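You operate a simulated robot arm through the tools that you are given. There is no shell and no other tool. Be economical: measure what you need, move in short steps, check, and stop when the job is done.

Carry out the task below with a simulated robot arm. There is one attempt and no reset: what you move stays moved.

## Task
Slide the jack beam to the yellow mark, clamp it and seat the orange jack pad.
Fine: the pad goes in the control side seat.

It is judged by the outcome, as a careful person would: the job done as asked, and still so three seconds after it is handed in. It fails if anything else is knocked over, pushed out of place, dropped, spilled or broken.

## Robot
A 7-joint arm with a two-finger parallel gripper, fixed in place. Base frame: the origin is at the foot of the arm, x ahead of it, y to its left, z up; the work surface is at about z = 0.9. Lengths are in m, angles in rad, forces in N, time in s.
With the tool pointing down near the work surface it reaches from about 0.34 to 0.78 m from the base axis. Its first joint turns from -2.897 to 2.897 rad. Payload 3.91 kg.
The tool frame sits at the grasp point between the pads (the TCP): z along the fingers, y along the line on which they close. The tips reach 0.03 m beyond it. Largest opening 0.11 m; finger width 0.02, thickness 0.01; the body of the gripper, 0.048 by 0.112 m, starts 0.055 m behind the TCP.
Orientation is that of the tool frame in the base frame, as a unit quaternion [x, y, z, w]. With the fingers straight down and closing along the base's y, the tool's x points along the base's -x, its y along +y and its z along -z.

## Interface
- The arm moves only by the tool move_arm. Its argument "plan" is a list of rows, each an object (a shift or turn left out is 0, a gripper value left out holds the last) with "slide": the shift along the base's x, y, z in m, a list of three; "turn": the turn, a rotation vector about the base's x, y, z in rad, a list of three; "gripper": the opening, from 0 (shut) to 1 (fully open). In form: [{"slide": [tx, ty, tz], "turn": [wx, wy, wz], "gripper": gripper}, ...]. A call has 1 to 20 rows; each row shifts and turns the commanded pose from where the row before left it. Rows are played at 5 a second. More than 0.05 m and 0.15 rad between two rows, or a gripper value outside its range, and nothing of the call is played. A pose out of reach is approached as far as the arm can. The call stops where the force on the tool passes 40 N (or 10 N more than at its start, if that is more) or the arm is blocked; 0.2 s more then pass. The fingers move at their own pace (about 0.153 m/s each) and stop on an object; they squeeze with about 35 N. The grip force told is the motor's: it shows also when the fingers shut on nothing. Time passes only in rows, and 0.2 s behind the last, so rows that do not move let the fingers close. The reply holds the time, the measured pose of the TCP, the force on the tool along the base axes, the opening and the grip force, in the units named above and with some noise.
- Cameras (640 x 400 px; columns grow to the right, rows downward): "scene" is fixed at [0.4128, -0.5121, 1.6424]; the picture's right is [1.00, 0.02, 0.00], its down [0.01, -0.68, -0.74] and it looks along [-0.01, 0.74, -0.68] (base axes); focal length 337 px, centre (320, 200). "wrist" rides on the gripper at [0.077, 0.007, -0.115] in the tool frame; the picture's right is [-0.09, 1.00, 0.00], its down [-0.80, -0.07, -0.59] and it looks along [-0.59, -0.05, 0.80] (tool axes); focal length 270 px, centre (320, 200). There is no depth. A picture from a camera that has moved, and an enlarged one, comes with that camera's place and axes in the base frame and with its lens. The place of the scene camera against the robot may be out by one fixed shift of up to 0.025 m in any direction.
- capture(camera): a new picture of that camera. It takes no simulated time.
- lift_body(by): slides the trunk up (or, below 0, down) by that many m; the arm rides with it, the base frame stays. It gives what a move gives, with no picture.
- inspect(camera, box): a new picture of the part [left, top, right, bottom] of that camera's present view, enlarged. It takes no simulated time.
- sign_off(): hands the job in; it is judged then, once.

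Work in short steps. Places have to be worked out from the pictures, the camera data and where the tool is seen: move nearer, look again, correct. Check each grasp and each placing, and mend what went wrong. You have 120 turns and 68 pictures in all, those below and enlarged ones among them. Open the gripper and draw the arm clear of the work before you hand the job in, unless the task says otherwise; then end with one line.

The tools are called after ">>>" by a JSON object that holds its "name" and its "arguments". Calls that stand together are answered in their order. move_arm: Moves the arm, as the interface text tells. Its arguments: {"type":"object","properties":{"plan":{"type":"array","items":{"type":"object","properties":{"slide":{"type":"array","items":{"type":"number"}},"turn":{"type":"array","items":{"type":"number"}},"gripper":{"type":"number"}}}}},"required":["plan"]} The other tools are called the same way: lift_body (by) slides the trunk up or down; capture (camera) takes a picture; inspect (camera, box) takes an enlarged picture of a part of a camera's view; sign_off () hands the job in.

At the start:

```text
time_s: 0.0
tool_pos: [0.4095, 0.2987, 1.1914]
tcp_rot: [0.0, 1.0, 0.0, -0.001]
ft_force: [-0.9, -0.3, 0.4]
grip_width: 0.1102
grip_force: 0.1
trunk travel left (down, up): [-0.55, 0.06]
```

scene: 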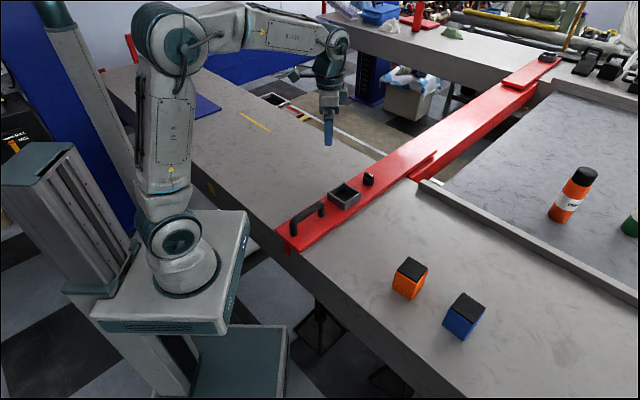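
wrist: 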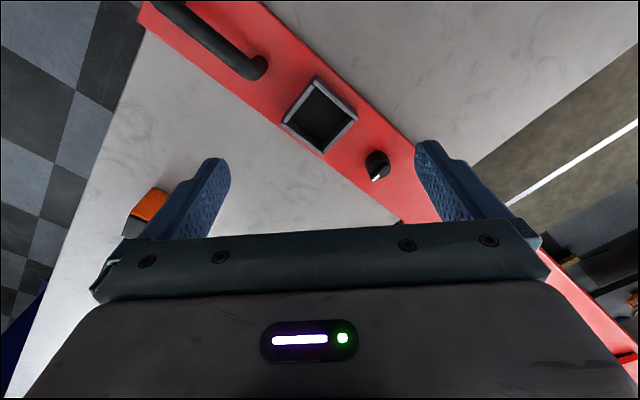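

I'll start by looking closely at the beam, the marks and the pads.

>>> {"name": "inspect", "arguments": {"camera": "scene", "box": [220, 80, 460, 260]}}

>>> {"name": "inspect", "arguments": {"camera": "scene", "box": [380, 0, 640, 160]}}

>>> {"name": "inspect", "arguments": {"camera": "wrist", "box": [120, 0, 460, 240]}}

```text
2.22 times, centred on (340, 170) of scene
camera zoom: at [0.4128, -0.5121, 1.6424], right [1.0, 0.02, 0.0], down [0.01, -0.68, -0.74], along [-0.01, 0.74, -0.68], focal length 749 px, centre (276, 267)
```

zoom: 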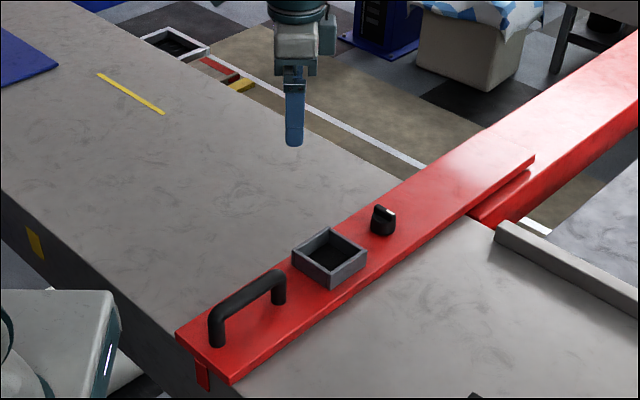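

```text
2.46 times, centred on (510, 80) of scene
camera zoom: at [0.4128, -0.5121, 1.6424], right [1.0, 0.02, 0.0], down [0.01, -0.68, -0.74], along [-0.01, 0.74, -0.68], focal length 830 px, centre (-148, 495)
```

zoom: 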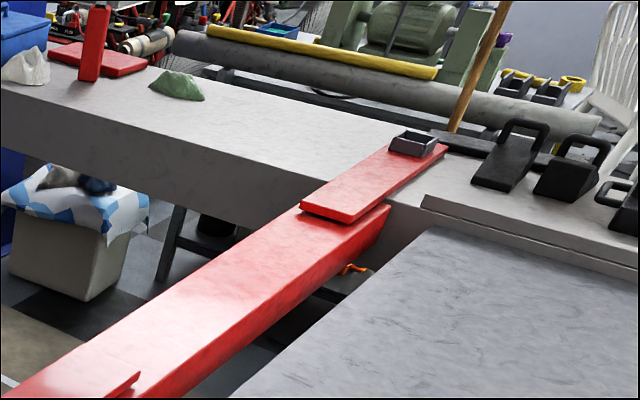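

```text
1.67 times, centred on (290, 120) of wrist
camera zoom: at [0.334, 0.3069, 1.3058], right [0.09, 1.0, 0.0], down [0.8, -0.07, 0.59], along [0.59, -0.05, -0.8], focal length 450 px, centre (370, 333)
```

zoom: 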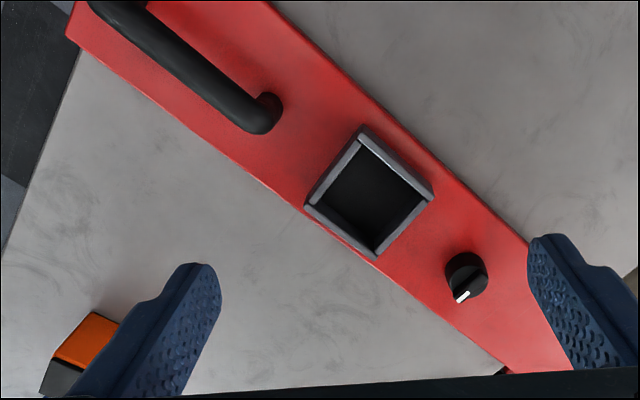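

The beam lies at about 45° across the pit, with the handle, near seat and knob at the near end. I'll zoom in on the yellow marks, and move the wrist closer to read the knob.

>>> {"name": "inspect", "arguments": {"camera": "scene", "box": [190, 80, 330, 270]}}

>>> {"name": "move_arm", "arguments": {"plan": [{"slide": [0.03, 0.0, -0.04]}, {"slide": [0.03, 0.0, -0.04]}, {"slide": [0.02, 0.0, -0.03]}, {"slide": [0, 0, 0]}]}}

>>> {"name": "capture", "arguments": {"camera": "wrist"}}

```text
2.11 times, centred on (260, 175) of scene
camera zoom: at [0.4128, -0.5121, 1.6424], right [1.0, 0.02, 0.0], down [0.01, -0.68, -0.74], along [-0.01, 0.74, -0.68], focal length 710 px, centre (446, 253)
```

zoom: 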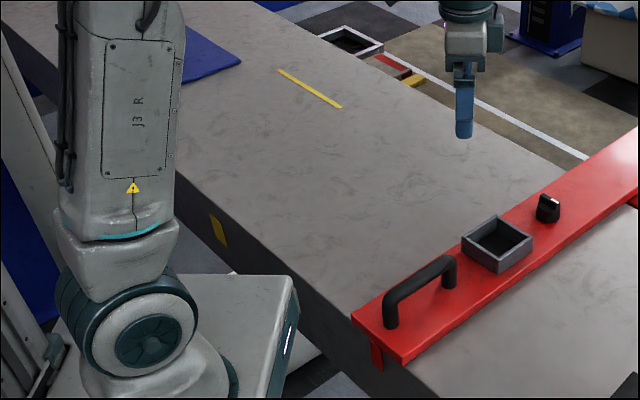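

```text
time_s: 1.0
tool_pos: [0.4894, 0.3006, 1.0808]
tcp_rot: [-0.001, 1.0, 0.0, -0.001]
ft_force: [-0.4, -0.5, 0.0]
grip_width: 0.1103
grip_force: 0.1
trunk travel left (down, up): [-0.55, 0.06]
```

```text
61 pictures are left
camera wrist: at [0.4136, 0.307, 1.1962], right [0.09, 1.0, 0.0], down [0.8, -0.07, 0.59], along [0.59, -0.05, -0.8], focal length 270 px, centre (320, 200)
```

wrist: 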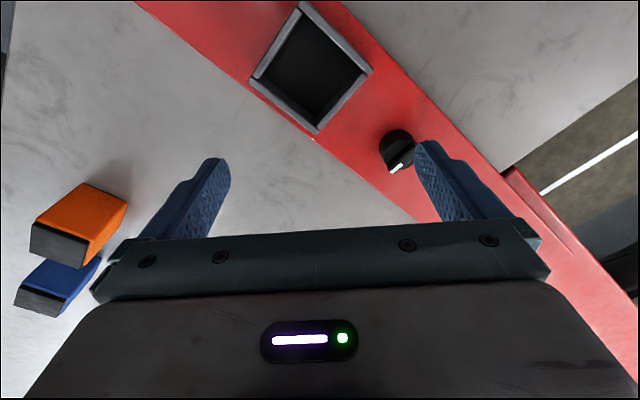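

The knob is now in view; I'll zoom in on it and on the yellow line and patch.

>>> {"name": "inspect", "arguments": {"camera": "wrist", "box": [330, 90, 450, 190]}}

>>> {"name": "inspect", "arguments": {"camera": "scene", "box": [270, 150, 390, 260]}}

>>> {"name": "inspect", "arguments": {"camera": "scene", "box": [380, 230, 500, 350]}}

```text
4.00 times, centred on (390, 140) of wrist
camera zoom: at [0.4136, 0.307, 1.1962], right [0.09, 1.0, 0.0], down [0.8, -0.07, 0.59], along [0.59, -0.05, -0.8], focal length 1081 px, centre (40, 440)
```

zoom: 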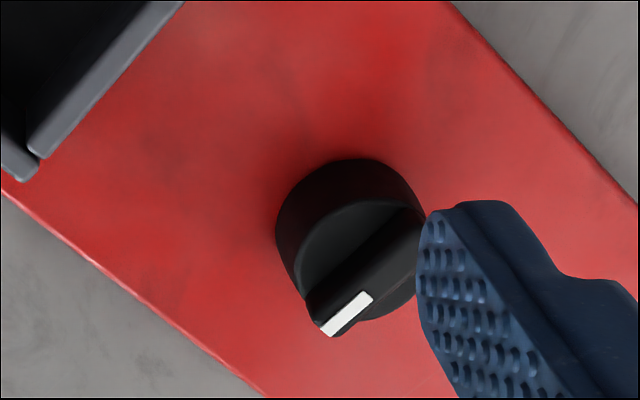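

```text
3.64 times, centred on (330, 205) of scene
camera zoom: at [0.4128, -0.5121, 1.6424], right [1.0, 0.02, 0.0], down [0.01, -0.68, -0.74], along [-0.01, 0.74, -0.68], focal length 1226 px, centre (284, 182)
```

zoom: 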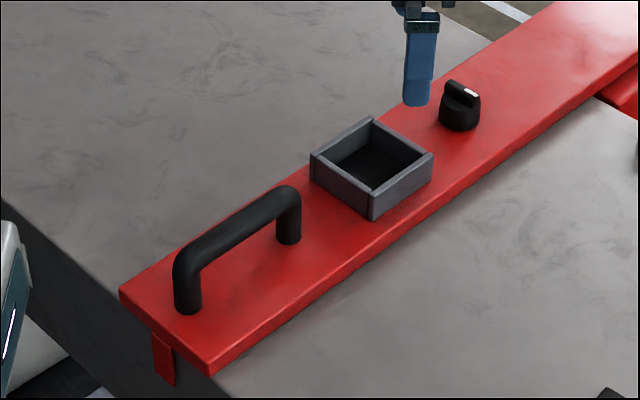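

```text
3.33 times, centred on (440, 290) of scene
camera zoom: at [0.4128, -0.5121, 1.6424], right [1.0, 0.02, 0.0], down [0.01, -0.68, -0.74], along [-0.01, 0.74, -0.68], focal length 1124 px, centre (-80, -100)
```

zoom: 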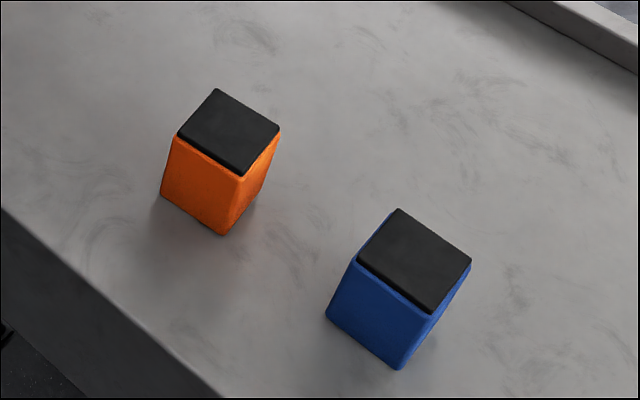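

The knob's grip bar sits across the beam, which probably means unclamped. The red tab on the beam's end should line up with the yellow patch on the bench face. The wrist and scene views differ by about (-0.016, +0.018), which puts the handle centre near (0.352, 0.186). I'll turn the tool 45° and hover over the handle.

>>> {"name": "move_arm", "arguments": {"plan": [{"slide": [-0.023, -0.019, 0.01], "turn": [0, 0, 0.131]}, {"slide": [-0.023, -0.019, 0.01], "turn": [0, 0, 0.131]}, {"slide": [-0.023, -0.019, 0], "turn": [0, 0, 0.131]}, {"slide": [-0.023, -0.019, 0], "turn": [0, 0, 0.131]}, {"slide": [-0.023, -0.019, 0], "turn": [0, 0, 0.131]}, {"slide": [-0.022, -0.019, 0], "turn": [0, 0, 0.13]}, {"slide": [0, 0, 0]}]}}

>>> {"name": "capture", "arguments": {"camera": "wrist"}}

>>> {"name": "capture", "arguments": {"camera": "scene"}}

```text
time_s: 2.6
tool_pos: [0.3522, 0.1834, 1.101]
tcp_rot: [-0.384, 0.923, 0.0, 0.0]
ft_force: [-0.6, -0.3, 0.4]
grip_width: 0.1102
grip_force: 0.1
trunk travel left (down, up): [-0.55, 0.06]
```

```text
57 pictures are left
camera wrist: at [0.295, 0.1356, 1.2158], right [-0.64, 0.77, 0.0], down [0.62, 0.52, 0.59], along [0.46, 0.38, -0.8], focal length 270 px, centre (320, 200)
```

wrist: 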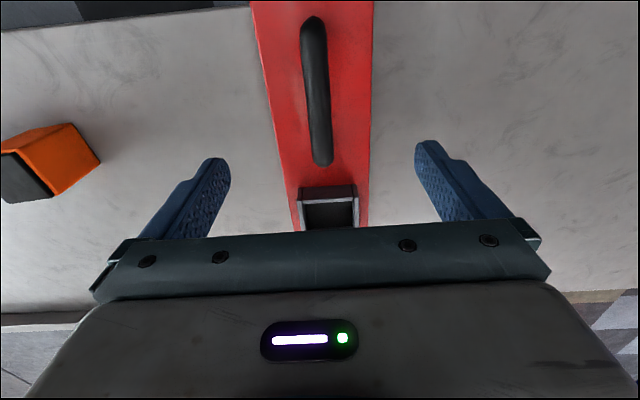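

```text
56 pictures are left
```

scene: 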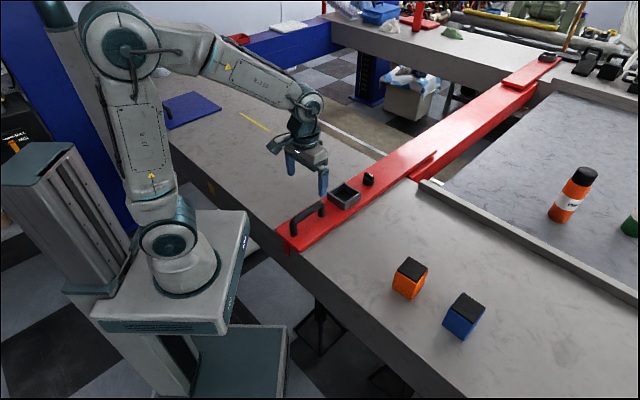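

The handle centre works out at (0.353, 0.181), right under the tool. I'll lower to grip height.

>>> {"name": "move_arm", "arguments": {"plan": [{"slide": [0.001, -0.002, -0.045]}, {"slide": [0, 0, -0.045]}, {"slide": [0, 0, -0.04]}, {"slide": [0, 0, 0]}]}}

>>> {"name": "inspect", "arguments": {"camera": "scene", "box": [250, 130, 410, 260]}}

>>> {"name": "capture", "arguments": {"camera": "wrist"}}

```text
time_s: 3.6
tool_pos: [0.3543, 0.1829, 0.9703]
tcp_rot: [-0.383, 0.924, 0.0, 0.0]
ft_force: [0.4, 0.5, -0.6]
grip_width: 0.1101
grip_force: 0.0
trunk travel left (down, up): [-0.55, 0.06]
```

```text
3.08 times, centred on (330, 195) of scene
camera zoom: at [0.4128, -0.5121, 1.6424], right [1.0, 0.02, 0.0], down [0.01, -0.68, -0.74], along [-0.01, 0.74, -0.68], focal length 1037 px, centre (289, 215)
```

zoom: 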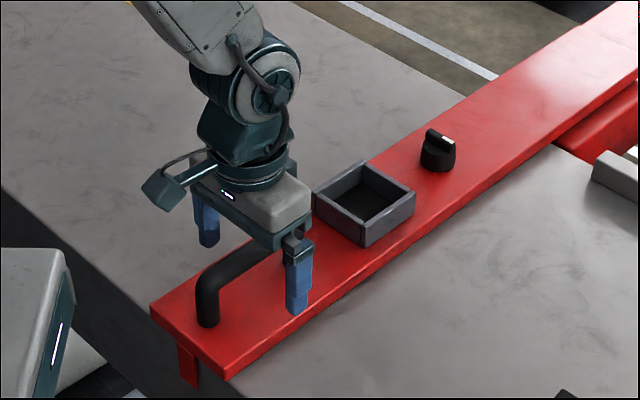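

```text
54 pictures are left
camera wrist: at [0.2956, 0.1348, 1.0849], right [-0.64, 0.77, 0.0], down [0.62, 0.52, 0.59], along [0.46, 0.38, -0.8], focal length 270 px, centre (320, 200)
```

wrist: 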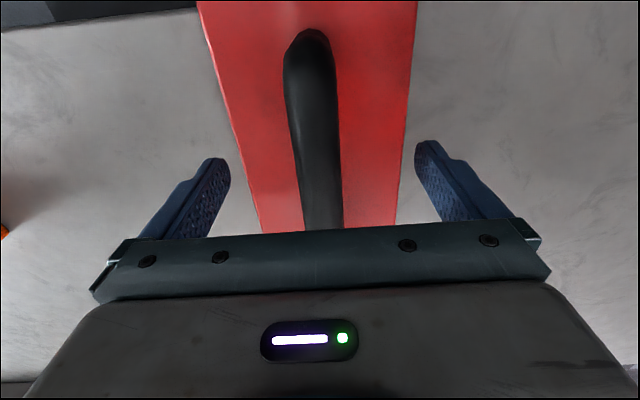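

The handle lies between the fingers. I'll lower slightly and close on it.

>>> {"name": "move_arm", "arguments": {"plan": [{"slide": [0, 0, -0.008], "gripper": 1.0}, {"gripper": 0.0}, {"gripper": 0.0}, {"gripper": 0.0}]}}

```text
time_s: 4.6
tool_pos: [0.3544, 0.1834, 0.9627]
tcp_rot: [-0.383, 0.924, 0.0, 0.0]
ft_force: [-2.4, 0.7, -1.0]
grip_width: 0.0216
grip_force: 45.1
trunk travel left (down, up): [-0.55, 0.06]
```

Gripped, at a width of 0.0216. Next is a short test slide along the bench direction (-1, 1).

>>> {"name": "move_arm", "arguments": {"plan": [{"slide": [-0.01, 0.01, 0]}, {"slide": [-0.014, 0.014, 0]}, {"slide": [-0.014, 0.014, 0]}, {"slide": [0, 0, 0]}]}}

>>> {"name": "inspect", "arguments": {"camera": "scene", "box": [190, 80, 350, 260]}}

```text
time_s: 5.0
tool_pos: [0.3542, 0.1841, 0.963]
tcp_rot: [-0.377, 0.926, -0.003, 0.002]
ft_force: [24.6, -26.6, -5.8]
grip_width: 0.0218
grip_force: 44.5
trunk travel left (down, up): [-0.55, 0.06]
stopped in row 2: the force on the tool passed its limit (the readings are from after the stop); the commanded pose is now the measured one
```

```text
2.22 times, centred on (270, 170) of scene
camera zoom: at [0.4128, -0.5121, 1.6424], right [1.0, 0.02, 0.0], down [0.01, -0.68, -0.74], along [-0.01, 0.74, -0.68], focal length 749 px, centre (431, 267)
```

zoom: 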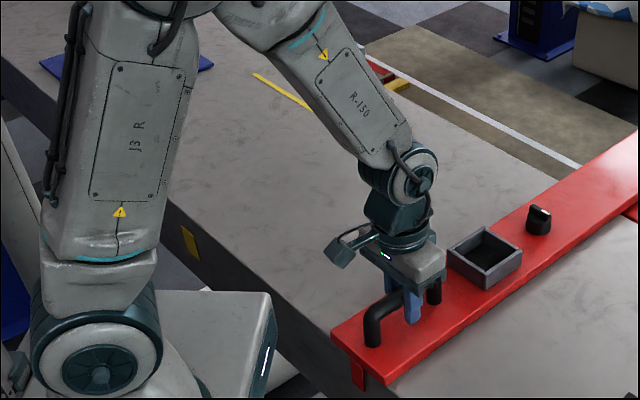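

The beam didn't budge at 36 N, so it's clamped now and the knob has to be released first. I'll let go, rise, and go look over the knob with the fingers set to pinch its bar.

>>> {"name": "move_arm", "arguments": {"plan": [{"gripper": 1.0}, {"gripper": 1.0}, {"slide": [0, 0, 0.045]}, {"slide": [0, 0, 0.045]}, {"slide": [0, 0, 0.03]}]}}

>>> {"name": "move_arm", "arguments": {"plan": [{"slide": [0.012, 0.012, 0], "turn": [0, 0, -0.143]}, {"slide": [0.012, 0.012, 0], "turn": [0, 0, -0.143]}, {"slide": [0.012, 0.012, 0], "turn": [0, 0, -0.143]}, {"slide": [0.012, 0.012, 0], "turn": [0, 0, -0.143]}, {"slide": [0.012, 0.013, 0], "turn": [0, 0, -0.143]}, {"slide": [0.012, 0.013, 0], "turn": [0, 0, -0.143]}, {"slide": [0.012, 0.013, 0], "turn": [0, 0, -0.143]}, {"slide": [0.012, 0.013, 0], "turn": [0, 0, -0.143]}, {"slide": [0.012, 0.013, 0], "turn": [0, 0, -0.143]}, {"slide": [0.012, 0.013, 0], "turn": [0, 0, -0.143]}, {"slide": [0.012, 0.013, 0], "turn": [0, 0, -0.143]}, {"slide": [0, 0, 0]}]}}

>>> {"name": "capture", "arguments": {"camera": "wrist"}}

```text
time_s: 6.2
tool_pos: [0.3495, 0.1889, 1.0841]
tcp_rot: [-0.381, 0.925, -0.002, 0.001]
ft_force: [0.3, 0.7, -0.5]
grip_width: 0.1099
grip_force: 0.1
trunk travel left (down, up): [-0.55, 0.06]
```

```text
time_s: 8.8
tool_pos: [0.4805, 0.3277, 1.0833]
tcp_rot: [0.386, 0.923, -0.004, -0.001]
ft_force: [0.9, 0.8, 0.5]
grip_width: 0.1102
grip_force: 0.1
trunk travel left (down, up): [-0.55, 0.06]
```

```text
52 pictures are left
camera wrist: at [0.4328, 0.3894, 1.1976], right [0.77, 0.64, -0.01], down [0.51, -0.62, 0.6], along [0.38, -0.46, -0.8], focal length 270 px, centre (320, 200)
```

wrist: 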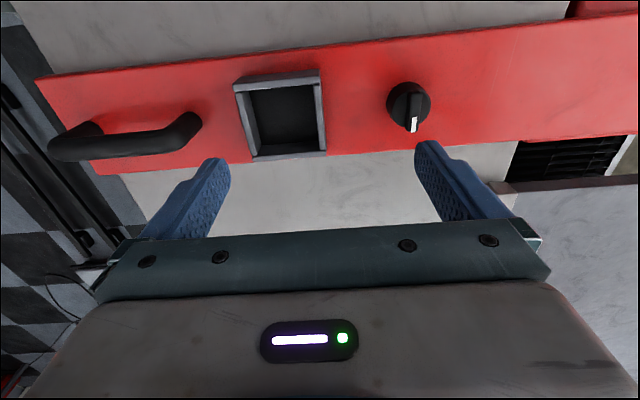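

The knob comes out at (0.545, 0.382) again. I'll move over it, narrow the fingers a little and lower.

>>> {"name": "move_arm", "arguments": {"plan": [{"slide": [0.022, 0.018, 0], "gripper": 0.5}, {"slide": [0.022, 0.018, 0]}, {"slide": [0.0205, 0.0183, -0.02]}, {"slide": [0, 0, -0.04]}, {"slide": [0, 0, -0.02]}, {"slide": [0, 0, 0]}]}}

>>> {"name": "inspect", "arguments": {"camera": "scene", "box": [310, 120, 430, 220]}}

>>> {"name": "capture", "arguments": {"camera": "wrist"}}

```text
time_s: 10.2
tool_pos: [0.5446, 0.3822, 1.0032]
tcp_rot: [0.385, 0.923, -0.003, 0.0]
ft_force: [0.2, 0.4, -0.1]
grip_width: 0.0549
grip_force: 0.0
trunk travel left (down, up): [-0.55, 0.06]
```

```text
4.00 times, centred on (370, 170) of scene
camera zoom: at [0.4128, -0.5121, 1.6424], right [1.0, 0.02, 0.0], down [0.01, -0.68, -0.74], along [-0.01, 0.74, -0.68], focal length 1349 px, centre (120, 320)
```

zoom: 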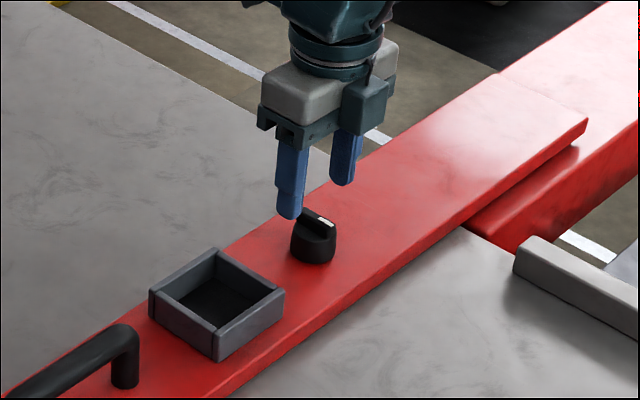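

```text
50 pictures are left
camera wrist: at [0.4975, 0.4438, 1.1175], right [0.77, 0.64, -0.01], down [0.51, -0.62, 0.6], along [0.38, -0.46, -0.8], focal length 270 px, centre (320, 200)
```

wrist: 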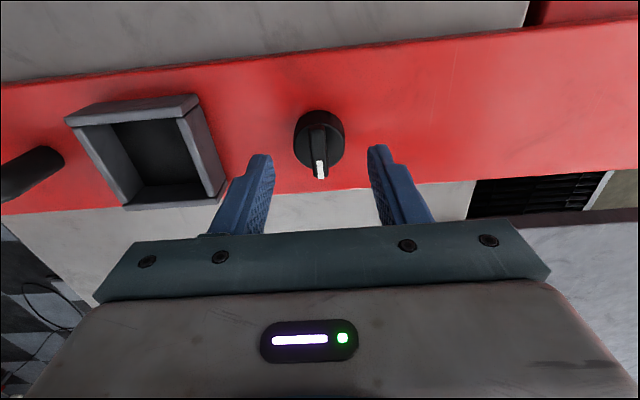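

The knob is centred between the fingers, with its top at about 0.947. I'll lower the tips over the bar and close gently.

>>> {"name": "move_arm", "arguments": {"plan": [{"slide": [0, 0.001, -0.02]}, {"slide": [0, 0, -0.012]}, {"slide": [0, 0, -0.005]}, {"slide": [0, 0, 0]}]}}

>>> {"name": "inspect", "arguments": {"camera": "scene", "box": [330, 140, 410, 210]}}

>>> {"name": "inspect", "arguments": {"camera": "wrist", "box": [220, 80, 420, 240]}}

```text
time_s: 11.2
tool_pos: [0.5455, 0.3842, 0.967]
tcp_rot: [0.386, 0.922, -0.003, -0.001]
ft_force: [-0.2, -0.5, 0.2]
grip_width: 0.0551
grip_force: 0.0
trunk travel left (down, up): [-0.55, 0.06]
```

```text
5.71 times, centred on (370, 175) of scene
camera zoom: at [0.4128, -0.5121, 1.6424], right [1.0, 0.02, 0.0], down [0.01, -0.68, -0.74], along [-0.01, 0.74, -0.68], focal length 1927 px, centre (34, 343)
```

zoom: 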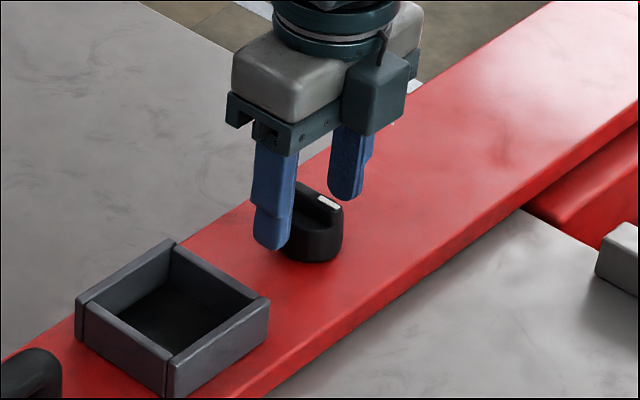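

```text
2.50 times, centred on (320, 160) of wrist
camera zoom: at [0.498, 0.4442, 1.0808], right [0.77, 0.64, -0.01], down [0.51, -0.62, 0.6], along [0.38, -0.46, -0.8], focal length 676 px, centre (320, 300)
```

zoom: 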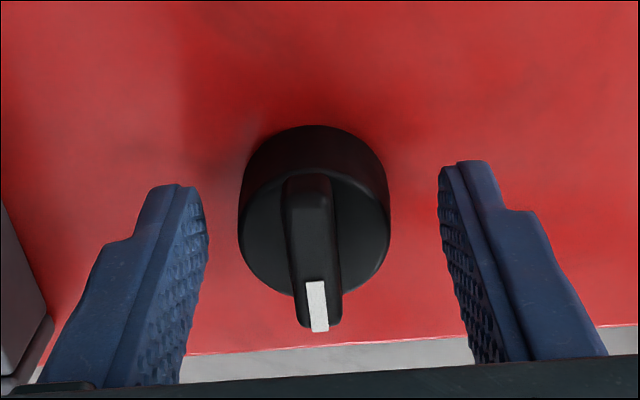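

I'll close the fingers and read the width to see whether I have the bar or the barrel.

>>> {"name": "move_arm", "arguments": {"plan": [{"gripper": 0.0}, {"gripper": 0.0}, {"gripper": 0.0}]}}

>>> {"name": "inspect", "arguments": {"camera": "scene", "box": [330, 140, 410, 210]}}

```text
time_s: 12.0
tool_pos: [0.5441, 0.3827, 0.9656]
tcp_rot: [0.386, 0.923, -0.004, -0.001]
ft_force: [-9.3, -7.8, -4.2]
grip_width: 0.036
grip_force: 44.8
trunk travel left (down, up): [-0.55, 0.06]
```

```text
5.71 times, centred on (370, 175) of scene
camera zoom: at [0.4128, -0.5121, 1.6424], right [1.0, 0.02, 0.0], down [0.01, -0.68, -0.74], along [-0.01, 0.74, -0.68], focal length 1927 px, centre (34, 343)
```

zoom: 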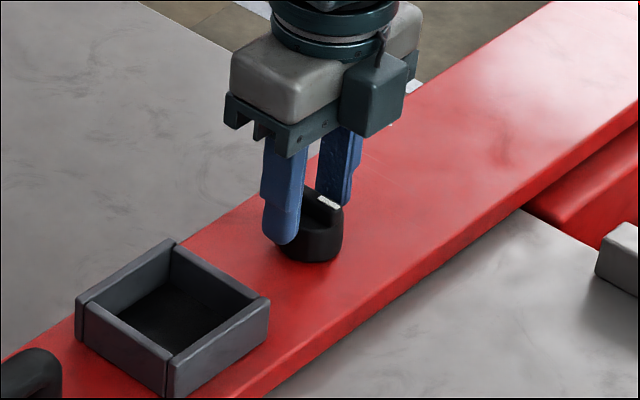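

The fingers have the 36 mm barrel, which is fine for turning. I'll try counter-clockwise (loosening) in small steps.

>>> {"name": "move_arm", "arguments": {"plan": [{"turn": [0, 0, 0.1], "slide": [-0.001, -0.001, 0]}, {"turn": [0, 0, 0.1]}, {"turn": [0, 0, 0.1]}, {"turn": [0, 0, 0.1]}, {"slide": [0, 0, 0]}]}}

>>> {"name": "inspect", "arguments": {"camera": "wrist", "box": [220, 80, 420, 240]}}

```text
time_s: 13.2
tool_pos: [0.5441, 0.3808, 0.9662]
tcp_rot: [0.194, 0.981, -0.004, -0.001]
ft_force: [-16.5, -12.4, -10.3]
grip_width: 0.0364
grip_force: 45.2
trunk travel left (down, up): [-0.55, 0.06]
```

```text
2.50 times, centred on (320, 160) of wrist
camera zoom: at [0.4762, 0.4177, 1.0808], right [0.46, 0.89, -0.01], down [0.72, -0.37, 0.6], along [0.53, -0.28, -0.8], focal length 676 px, centre (320, 300)
```

zoom: 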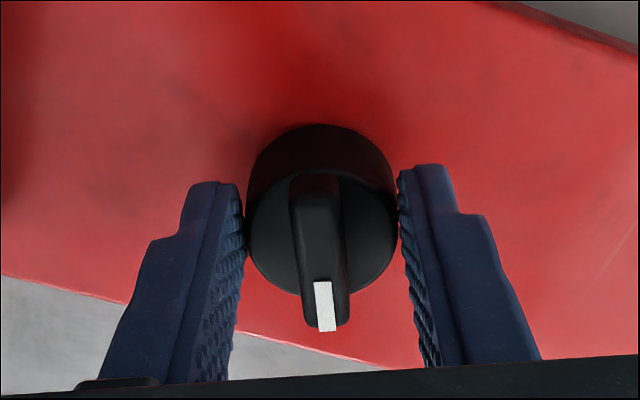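

The knob turns with the gripper. I'll ease the side load and continue counter-clockwise.

>>> {"name": "move_arm", "arguments": {"plan": [{"turn": [0, 0, 0.08], "slide": [-0.001, -0.001, 0]}, {"turn": [0, 0, 0.1], "slide": [-0.001, -0.0005, 0]}, {"turn": [0, 0, 0.1]}, {"turn": [0, 0, 0.1]}, {"turn": [0, 0, 0.1]}, {"slide": [0, 0, 0]}]}}

>>> {"name": "inspect", "arguments": {"camera": "wrist", "box": [220, 80, 420, 240]}}

```text
time_s: 14.6
tool_pos: [0.5431, 0.3784, 0.9663]
tcp_rot: [-0.044, 0.999, -0.004, 0.001]
ft_force: [-8.4, -15.2, -10.3]
grip_width: 0.0363
grip_force: 44.6
trunk travel left (down, up): [-0.55, 0.06]
```

```text
2.50 times, centred on (320, 160) of wrist
camera zoom: at [0.4665, 0.3796, 1.0808], right [0.0, 1.0, -0.01], down [0.8, 0.0, 0.6], along [0.6, -0.01, -0.8], focal length 676 px, centre (320, 300)
```

zoom: 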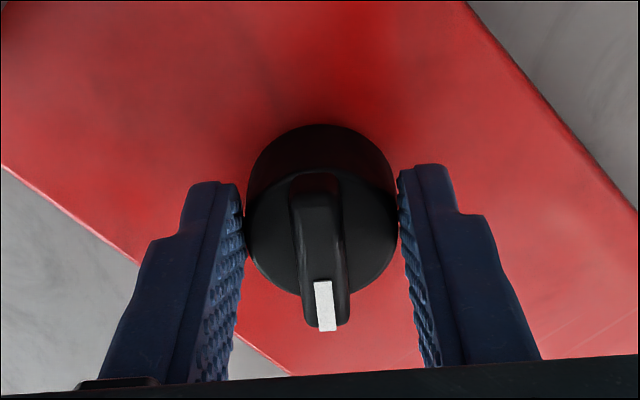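

Still turning freely, about 50° so far. I'll go on to about 90°.

>>> {"name": "move_arm", "arguments": {"plan": [{"turn": [0, 0, 0.1], "slide": [-0.0005, -0.001, 0]}, {"turn": [0, 0, 0.1], "slide": [0, -0.001, 0]}, {"turn": [0, 0, 0.1]}, {"turn": [0, 0, 0.1]}, {"turn": [0, 0, 0.1]}, {"turn": [0, 0, 0.1]}, {"turn": [0, 0, 0.1]}, {"slide": [0, 0, 0]}]}}

>>> {"name": "inspect", "arguments": {"camera": "wrist", "box": [220, 80, 420, 240]}}

```text
time_s: 16.4
tool_pos: [0.5412, 0.3766, 0.9652]
tcp_rot: [-0.385, 0.923, -0.002, 0.002]
ft_force: [-5.6, -11.6, -11.4]
grip_width: 0.036
grip_force: 45.2
trunk travel left (down, up): [-0.55, 0.06]
```

```text
2.50 times, centred on (320, 160) of wrist
camera zoom: at [0.4833, 0.3287, 1.0809], right [-0.64, 0.76, -0.01], down [0.61, 0.52, 0.6], along [0.46, 0.38, -0.8], focal length 676 px, centre (320, 300)
```

zoom: 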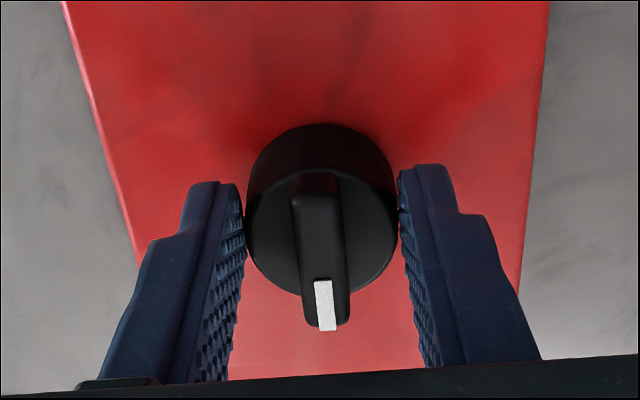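

The knob now points along the beam. I'll release it, rise, and go back to the handle at the same yaw.

>>> {"name": "move_arm", "arguments": {"plan": [{"gripper": 1.0}, {"gripper": 1.0}, {"slide": [0, 0, 0.04]}, {"slide": [0, 0, 0.04]}, {"slide": [0, 0, 0.02]}, {"slide": [-0.032, -0.033, 0]}, {"slide": [-0.032, -0.033, 0]}, {"slide": [-0.032, -0.033, 0]}, {"slide": [-0.032, -0.033, 0]}, {"slide": [-0.032, -0.033, 0]}, {"slide": [-0.027, -0.028, 0]}, {"slide": [0, 0, 0]}]}}

>>> {"name": "capture", "arguments": {"camera": "wrist"}}

```text
time_s: 19.0
tool_pos: [0.3557, 0.1851, 1.066]
tcp_rot: [-0.384, 0.923, -0.004, 0.003]
ft_force: [-0.1, 0.7, -0.6]
grip_width: 0.1098
grip_force: 0.1
trunk travel left (down, up): [-0.55, 0.06]
```

```text
43 pictures are left
camera wrist: at [0.2961, 0.136, 1.1802], right [-0.64, 0.76, -0.01], down [0.61, 0.52, 0.6], along [0.46, 0.38, -0.8], focal length 270 px, centre (320, 200)
```

wrist: 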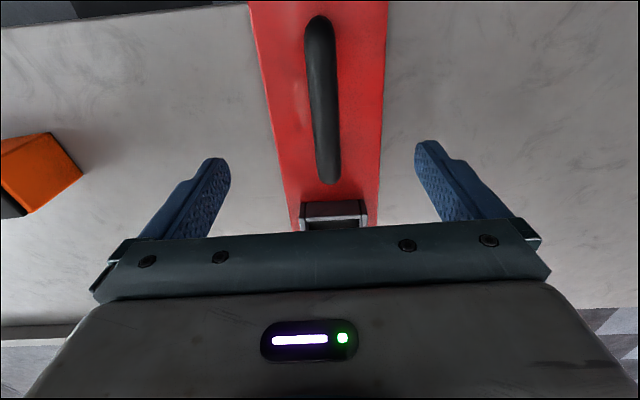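

Aligned with the handle again. I'll lower, grip, and make a short test slide.

>>> {"name": "move_arm", "arguments": {"plan": [{"slide": [0, 0, -0.045]}, {"slide": [0, 0, -0.045]}, {"slide": [-0.001, -0.001, -0.013]}, {"gripper": 0.0}, {"gripper": 0.0}, {"gripper": 0.0}]}}

>>> {"name": "move_arm", "arguments": {"plan": [{"slide": [-0.007, 0.007, 0]}, {"slide": [-0.01, 0.01, 0]}, {"slide": [-0.014, 0.014, 0]}, {"slide": [0, 0, 0]}]}}

>>> {"name": "inspect", "arguments": {"camera": "scene", "box": [190, 100, 430, 260]}}

```text
time_s: 20.4
tool_pos: [0.3537, 0.1854, 0.9629]
tcp_rot: [-0.384, 0.923, -0.003, 0.002]
ft_force: [-4.4, 2.4, -7.5]
grip_width: 0.0216
grip_force: 45.2
trunk travel left (down, up): [-0.55, 0.06]
```

```text
time_s: 21.4
tool_pos: [0.3222, 0.2164, 0.9627]
tcp_rot: [-0.385, 0.923, -0.003, 0.001]
ft_force: [-3.5, 3.8, -21.4]
grip_width: 0.0218
grip_force: 45.3
trunk travel left (down, up): [-0.55, 0.06]
```

```text
2.50 times, centred on (310, 180) of scene
camera zoom: at [0.4128, -0.5121, 1.6424], right [1.0, 0.02, 0.0], down [0.01, -0.68, -0.74], along [-0.01, 0.74, -0.68], focal length 843 px, centre (345, 250)
```

zoom: 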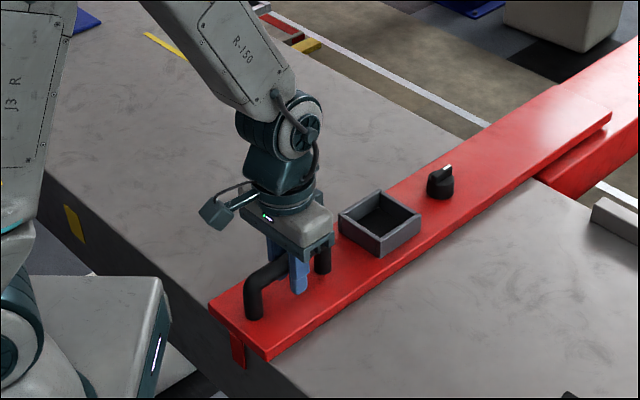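

The clamp is free and the beam slides. I'll ease the downward pull and slide a further 0.2 m.

>>> {"name": "move_arm", "arguments": {"plan": [{"slide": [-0.007, 0.007, -0.002]}, {"slide": [-0.014, 0.014, 0]}, {"slide": [-0.014, 0.014, 0]}, {"slide": [-0.014, 0.014, 0]}, {"slide": [-0.014, 0.014, 0]}, {"slide": [-0.014, 0.014, 0]}, {"slide": [-0.014, 0.014, 0]}, {"slide": [-0.014, 0.014, 0]}, {"slide": [-0.014, 0.014, 0]}, {"slide": [-0.014, 0.014, 0]}, {"slide": [-0.007, 0.007, 0]}, {"slide": [0, 0, 0]}]}}

>>> {"name": "capture", "arguments": {"camera": "scene"}}

```text
time_s: 24.0
tool_pos: [0.1818, 0.3553, 0.963]
tcp_rot: [-0.384, 0.923, -0.001, 0.003]
ft_force: [10.5, 7.1, 32.3]
grip_width: 0.0215
grip_force: 45.2
trunk travel left (down, up): [-0.55, 0.06]
```

```text
41 pictures are left
```

scene: 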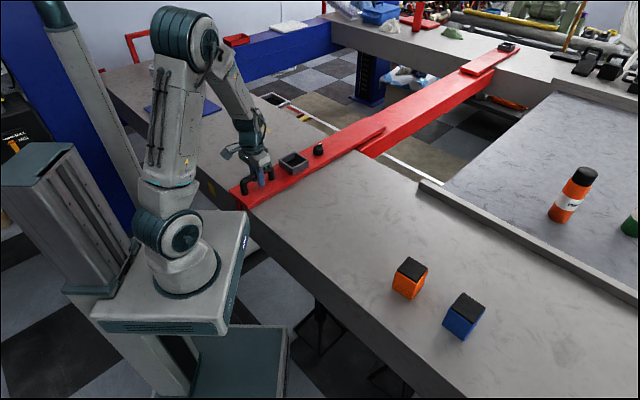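

Tracking well: about 0.242 m travelled. I'll compare the tab with the patch.

>>> {"name": "move_arm", "arguments": {"plan": [{"slide": [0, 0, 0.002]}, {"slide": [0, 0, 0]}]}}

>>> {"name": "inspect", "arguments": {"camera": "scene", "box": [180, 140, 280, 240]}}

```text
time_s: 24.6
tool_pos: [0.1823, 0.3552, 0.9618]
tcp_rot: [-0.384, 0.923, -0.004, 0.001]
ft_force: [7.5, 6.3, 2.0]
grip_width: 0.0218
grip_force: 45.4
trunk travel left (down, up): [-0.55, 0.06]
```

```text
4.00 times, centred on (230, 190) of scene
camera zoom: at [0.4128, -0.5121, 1.6424], right [1.0, 0.02, 0.0], down [0.01, -0.68, -0.74], along [-0.01, 0.74, -0.68], focal length 1349 px, centre (680, 240)
```

zoom: 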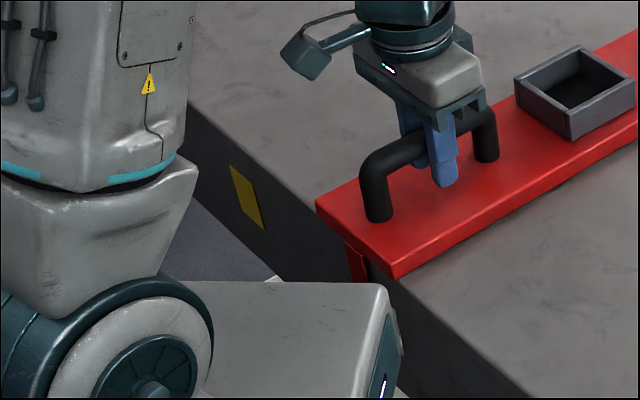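

The tab needs roughly 0.18 m more. I'll move 0.15 m and re-measure.

>>> {"name": "move_arm", "arguments": {"plan": [{"slide": [-0.007, 0.007, 0]}, {"slide": [-0.0125, 0.0125, 0]}, {"slide": [-0.0125, 0.0125, 0]}, {"slide": [-0.0125, 0.0125, 0]}, {"slide": [-0.0125, 0.0125, 0]}, {"slide": [-0.0125, 0.0125, 0]}, {"slide": [-0.0125, 0.0125, 0]}, {"slide": [-0.0125, 0.0125, 0]}, {"slide": [-0.0115, 0.0115, 0]}, {"slide": [0, 0, 0]}]}}

>>> {"name": "inspect", "arguments": {"camera": "scene", "box": [180, 140, 280, 240]}}

```text
time_s: 26.8
tool_pos: [0.0745, 0.4632, 0.9624]
tcp_rot: [-0.384, 0.923, -0.003, 0.001]
ft_force: [-5.4, -0.7, -23.7]
grip_width: 0.0217
grip_force: 45.4
trunk travel left (down, up): [-0.55, 0.06]
```

```text
4.00 times, centred on (230, 190) of scene
camera zoom: at [0.4128, -0.5121, 1.6424], right [1.0, 0.02, 0.0], down [0.01, -0.68, -0.74], along [-0.01, 0.74, -0.68], focal length 1349 px, centre (680, 240)
```

zoom: 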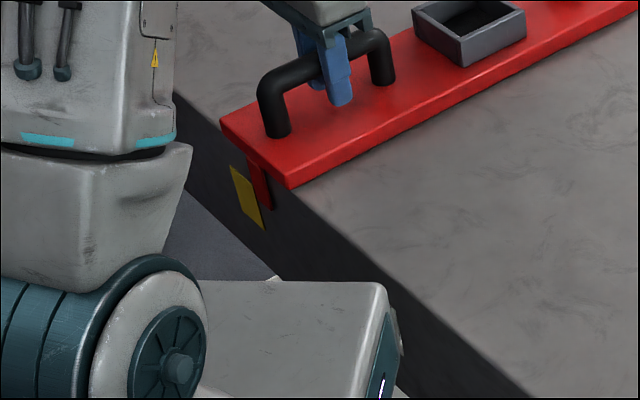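

Close now. I'll zoom in on the tab and patch.

>>> {"name": "inspect", "arguments": {"camera": "scene", "box": [225, 170, 265, 205]}}

```text
11.43 times, centred on (245, 188) of scene
camera zoom: at [0.4128, -0.5121, 1.6424], right [1.0, 0.02, 0.0], down [0.01, -0.68, -0.74], along [-0.01, 0.74, -0.68], focal length 3853 px, centre (1177, 343)
```

zoom: 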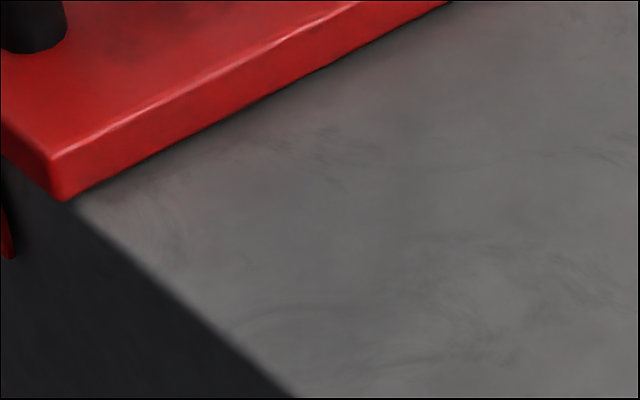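

>>> {"name": "inspect", "arguments": {"camera": "scene", "box": [195, 170, 235, 200]}}

```text
13.33 times, centred on (215, 185) of scene
camera zoom: at [0.4128, -0.5121, 1.6424], right [1.0, 0.02, 0.0], down [0.01, -0.68, -0.74], along [-0.01, 0.74, -0.68], focal length 4495 px, centre (1720, 400)
```

zoom: 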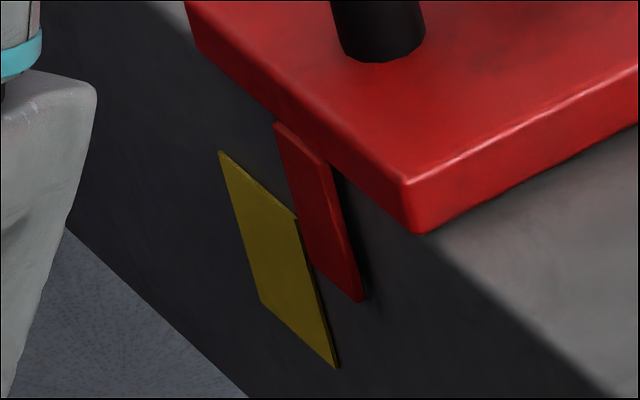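

The tab is still about 0.035–0.045 m short. I'll move 0.034 m and look again.

>>> {"name": "move_arm", "arguments": {"plan": [{"slide": [-0.006, 0.006, -0.002]}, {"slide": [-0.006, 0.006, 0]}, {"slide": [-0.006, 0.006, 0]}, {"slide": [-0.006, 0.006, 0]}, {"slide": [0, 0, 0]}]}}

>>> {"name": "inspect", "arguments": {"camera": "scene", "box": [195, 170, 235, 200]}}

```text
time_s: 28.0
tool_pos: [0.0523, 0.4852, 0.9627]
tcp_rot: [-0.384, 0.923, 0.0, 0.003]
ft_force: [-1.3, -1.1, 3.1]
grip_width: 0.0219
grip_force: 45.6
trunk travel left (down, up): [-0.55, 0.06]
```

```text
13.33 times, centred on (215, 185) of scene
camera zoom: at [0.4128, -0.5121, 1.6424], right [1.0, 0.02, 0.0], down [0.01, -0.68, -0.74], along [-0.01, 0.74, -0.68], focal length 4495 px, centre (1720, 400)
```

zoom: 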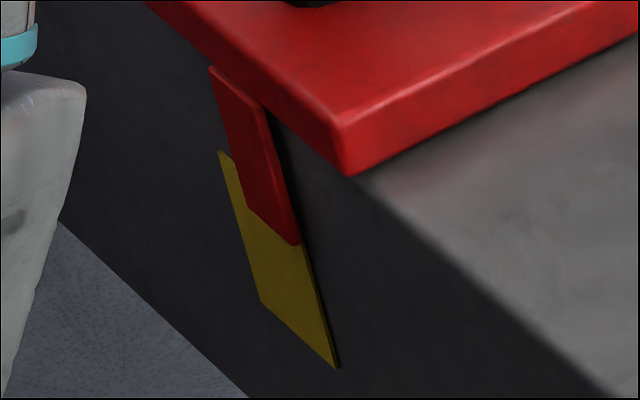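

From the scene the tab seems almost aligned, but parallax leaves several mm of doubt. I'll release the handle and look down on the edge with the wrist camera from straight in front.

>>> {"name": "move_arm", "arguments": {"plan": [{"gripper": 1.0}, {"gripper": 1.0}, {"slide": [0, 0, 0.045]}, {"slide": [0, 0, 0.045]}, {"slide": [-0.02, -0.02, 0.03]}, {"slide": [-0.025, -0.025, 0]}, {"slide": [-0.025, -0.025, 0]}, {"slide": [0, 0, 0]}]}}

>>> {"name": "capture", "arguments": {"camera": "wrist"}}

>>> {"name": "capture", "arguments": {"camera": "scene"}}

```text
time_s: 29.8
tool_pos: [-0.0178, 0.4146, 1.0809]
tcp_rot: [-0.385, 0.923, -0.003, 0.002]
ft_force: [-0.6, 0.3, -1.1]
grip_width: 0.1099
grip_force: 0.1
trunk travel left (down, up): [-0.55, 0.06]
```

```text
35 pictures are left
camera wrist: at [-0.0765, 0.3665, 1.1955], right [-0.64, 0.76, -0.01], down [0.61, 0.52, 0.6], along [0.46, 0.38, -0.8], focal length 270 px, centre (320, 200)
```

wrist: 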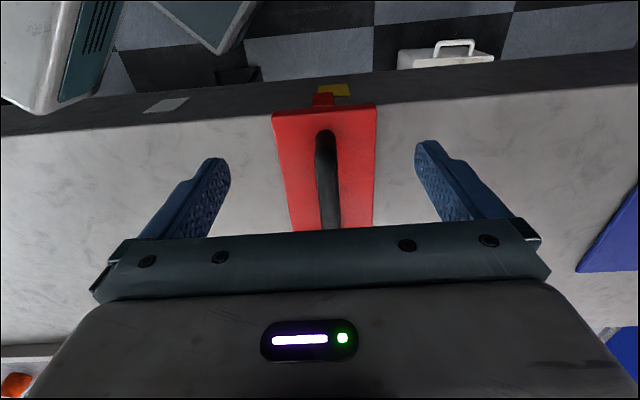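

```text
34 pictures are left
```

scene: 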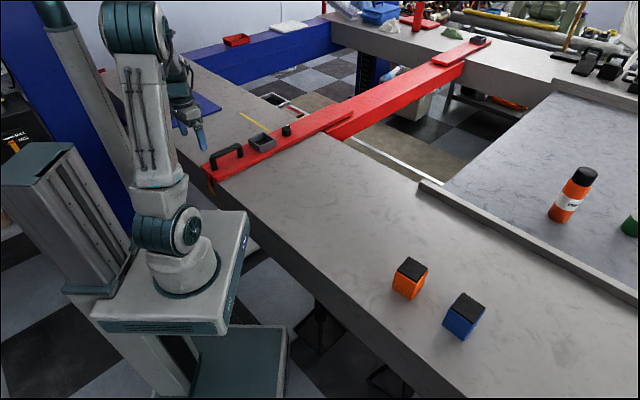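

Excellent view: the patch and tab are both visible from the front. I'll zoom in.

>>> {"name": "inspect", "arguments": {"camera": "wrist", "box": [292, 70, 372, 120]}}

```text
8.00 times, centred on (332, 95) of wrist
camera zoom: at [-0.0765, 0.3665, 1.1955], right [-0.64, 0.76, -0.01], down [0.61, 0.52, 0.6], along [0.46, 0.38, -0.8], focal length 2162 px, centre (224, 1040)
```

zoom: 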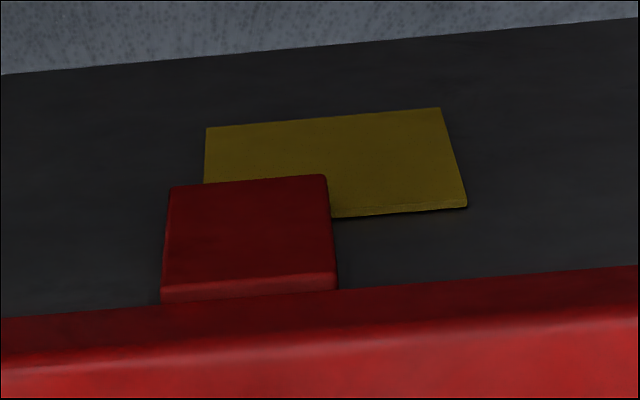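

The tab is about 0.0125 m short of the patch centre. I'll regrip the handle and make up exactly that.

>>> {"name": "move_arm", "arguments": {"plan": [{"slide": [0.025, 0.025, 0]}, {"slide": [0.025, 0.025, 0]}, {"slide": [0.02, 0.0206, -0.03]}, {"slide": [0, 0, -0.045]}, {"slide": [0, 0, -0.043]}, {"slide": [0, 0, 0]}]}}

>>> {"name": "move_arm", "arguments": {"plan": [{"gripper": 0.0}, {"gripper": 0.0}, {"gripper": 0.0}, {"gripper": 0.0}]}}

```text
time_s: 31.2
tool_pos: [0.0532, 0.4854, 0.9643]
tcp_rot: [-0.384, 0.923, -0.003, 0.002]
ft_force: [0.4, -0.1, 0.1]
grip_width: 0.1099
grip_force: 0.0
trunk travel left (down, up): [-0.55, 0.06]
```

```text
time_s: 32.2
tool_pos: [0.053, 0.4866, 0.9632]
tcp_rot: [-0.384, 0.923, -0.002, 0.001]
ft_force: [-3.4, 2.5, 0.0]
grip_width: 0.0219
grip_force: 44.5
trunk travel left (down, up): [-0.55, 0.06]
```

>>> {"name": "move_arm", "arguments": {"plan": [{"slide": [-0.003, 0.003, 0]}, {"slide": [-0.003, 0.003, 0]}, {"slide": [-0.0027, 0.0027, 0]}, {"slide": [0, 0, 0]}, {"slide": [0, 0, 0]}]}}

>>> {"name": "move_arm", "arguments": {"plan": [{"gripper": 1.0}, {"gripper": 1.0}, {"slide": [0, 0, 0.045]}, {"slide": [0, 0, 0.045]}, {"slide": [-0.02, -0.02, 0.03]}, {"slide": [-0.025, -0.025, 0]}, {"slide": [-0.025, -0.025, 0]}, {"slide": [0, 0, 0]}]}}

>>> {"name": "inspect", "arguments": {"camera": "wrist", "box": [292, 70, 372, 120]}}

```text
time_s: 33.4
tool_pos: [0.0452, 0.4941, 0.9635]
tcp_rot: [-0.384, 0.924, -0.002, 0.002]
ft_force: [2.0, -5.6, 4.6]
grip_width: 0.0215
grip_force: 44.6
trunk travel left (down, up): [-0.55, 0.06]
```

```text
time_s: 35.2
tool_pos: [-0.025, 0.4253, 1.0815]
tcp_rot: [-0.384, 0.923, -0.003, 0.002]
ft_force: [-0.2, 0.2, -0.7]
grip_width: 0.1101
grip_force: 0.0
trunk travel left (down, up): [-0.55, 0.06]
```

```text
8.00 times, centred on (332, 95) of wrist
camera zoom: at [-0.0841, 0.3764, 1.1967], right [-0.64, 0.76, -0.01], down [0.61, 0.52, 0.6], along [0.46, 0.38, -0.8], focal length 2162 px, centre (224, 1040)
```

zoom: 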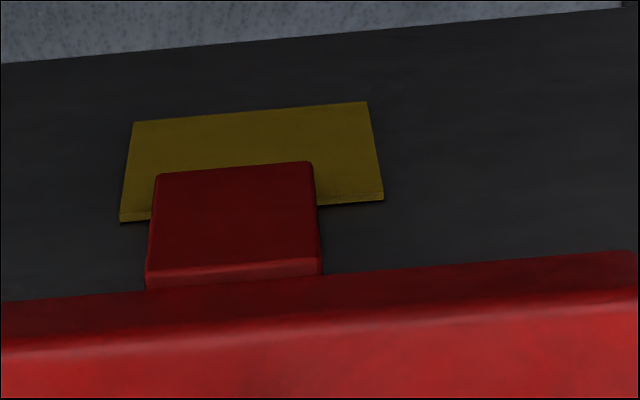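

Only about 2.6 mm is left; I'll make one more small correction.

>>> {"name": "move_arm", "arguments": {"plan": [{"slide": [0.025, 0.025, 0]}, {"slide": [0.025, 0.025, 0]}, {"slide": [0.02, 0.0195, -0.03]}, {"slide": [0, 0, -0.045]}, {"slide": [0, 0, -0.043]}, {"gripper": 0.0}, {"gripper": 0.0}, {"gripper": 0.0}, {"slide": [-0.002, 0.002, 0]}, {"slide": [0, 0, 0]}, {"slide": [0, 0, 0]}]}}

>>> {"name": "move_arm", "arguments": {"plan": [{"gripper": 1.0}, {"gripper": 1.0}, {"slide": [0, 0, 0.045]}, {"slide": [0, 0, 0.045]}, {"slide": [-0.02, -0.02, 0.03]}, {"slide": [-0.025, -0.025, 0]}, {"slide": [-0.025, -0.025, 0]}, {"slide": [0, 0, 0]}]}}

>>> {"name": "inspect", "arguments": {"camera": "wrist", "box": [292, 70, 372, 120]}}

```text
time_s: 37.6
tool_pos: [0.042, 0.4943, 0.9663]
tcp_rot: [-0.385, 0.923, -0.002, 0.002]
ft_force: [-0.9, -7.1, -0.1]
grip_width: 0.0218
grip_force: 44.8
trunk travel left (down, up): [-0.55, 0.06]
```

```text
time_s: 39.4
tool_pos: [-0.0276, 0.4264, 1.0843]
tcp_rot: [-0.383, 0.924, -0.002, 0.002]
ft_force: [-0.3, -0.1, -0.3]
grip_width: 0.1101
grip_force: 0.1
trunk travel left (down, up): [-0.55, 0.06]
```

```text
8.00 times, centred on (332, 95) of wrist
camera zoom: at [-0.0862, 0.3783, 1.1996], right [-0.64, 0.77, -0.01], down [0.61, 0.52, 0.6], along [0.46, 0.38, -0.8], focal length 2162 px, centre (224, 1040)
```

zoom: 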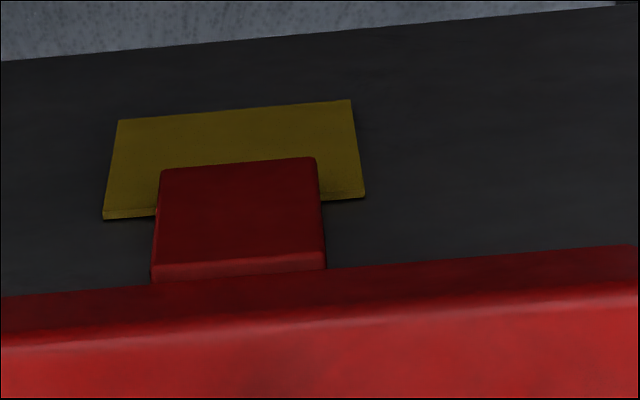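

Aligned to within about a millimetre. The knob should now be near (0.231, 0.686), so I'll go over it, yawed about 30° further so the 90° turn stays within range.

>>> {"name": "move_arm", "arguments": {"plan": [{"slide": [0.0324, 0.0325, 0], "turn": [0, 0, 0.065]}, {"slide": [0.0324, 0.0325, 0], "turn": [0, 0, 0.065]}, {"slide": [0.0324, 0.0325, 0], "turn": [0, 0, 0.065]}, {"slide": [0.0324, 0.0325, 0], "turn": [0, 0, 0.065]}, {"slide": [0.0324, 0.0325, 0], "turn": [0, 0, 0.065]}, {"slide": [0.0324, 0.0325, 0], "turn": [0, 0, 0.065]}, {"slide": [0.0324, 0.0325, 0], "turn": [0, 0, 0.065]}, {"slide": [0.0324, 0.0325, 0], "turn": [0, 0, 0.065]}, {"slide": [0, 0, -0.03], "gripper": 0.5}, {"slide": [0, 0, 0]}]}}

>>> {"name": "capture", "arguments": {"camera": "wrist"}}

```text
time_s: 41.6
tool_pos: [0.2333, 0.6878, 1.0541]
tcp_rot: [-0.609, 0.793, -0.003, 0.002]
ft_force: [-0.1, -0.6, 0.2]
grip_width: 0.0552
grip_force: 0.1
trunk travel left (down, up): [-0.55, 0.06]
```

```text
30 pictures are left
camera wrist: at [0.2059, 0.6159, 1.1694], right [-0.94, 0.34, -0.01], down [0.27, 0.76, 0.6], along [0.21, 0.56, -0.8], focal length 270 px, centre (320, 200)
```

wrist: 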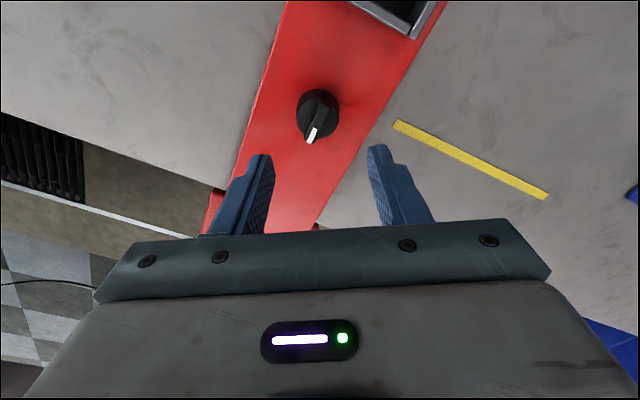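

The knob is under the tool. I'll come lower and check the centring before closing, since the beam is free.

>>> {"name": "move_arm", "arguments": {"plan": [{"slide": [-0.001, -0.0015, -0.04]}, {"slide": [0, 0, -0.03]}, {"slide": [0, 0, -0.016]}, {"slide": [0, 0, 0], "gripper": 0.42}, {"slide": [0, 0, 0]}]}}

>>> {"name": "inspect", "arguments": {"camera": "wrist", "box": [220, 80, 420, 240]}}

>>> {"name": "inspect", "arguments": {"camera": "scene", "box": [250, 100, 330, 160]}}

```text
time_s: 42.8
tool_pos: [0.2314, 0.6855, 0.9687]
tcp_rot: [-0.608, 0.794, -0.002, 0.002]
ft_force: [-0.3, 0.2, -0.8]
grip_width: 0.0461
grip_force: 0.1
trunk travel left (down, up): [-0.55, 0.06]
```

```text
2.50 times, centred on (320, 160) of wrist
camera zoom: at [0.205, 0.6133, 1.0839], right [-0.94, 0.34, -0.01], down [0.27, 0.76, 0.6], along [0.21, 0.56, -0.8], focal length 676 px, centre (320, 300)
```

zoom: 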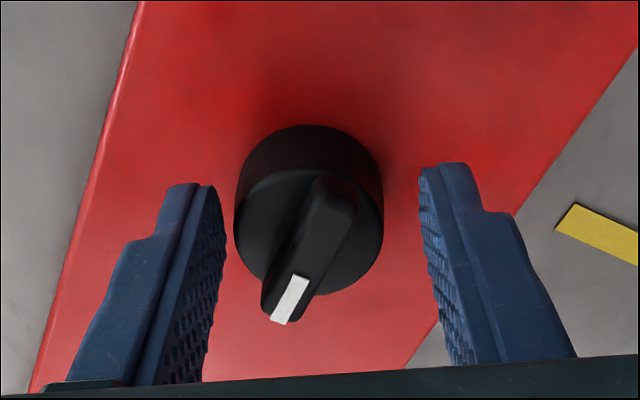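

```text
6.67 times, centred on (290, 130) of scene
camera zoom: at [0.4128, -0.5121, 1.6424], right [1.0, 0.02, 0.0], down [0.01, -0.68, -0.74], along [-0.01, 0.74, -0.68], focal length 2248 px, centre (520, 667)
```

zoom: 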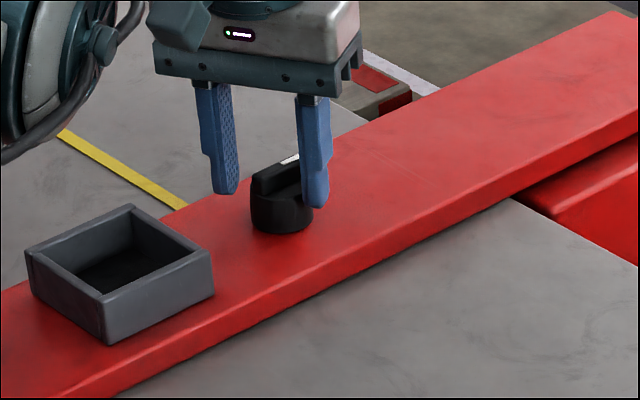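

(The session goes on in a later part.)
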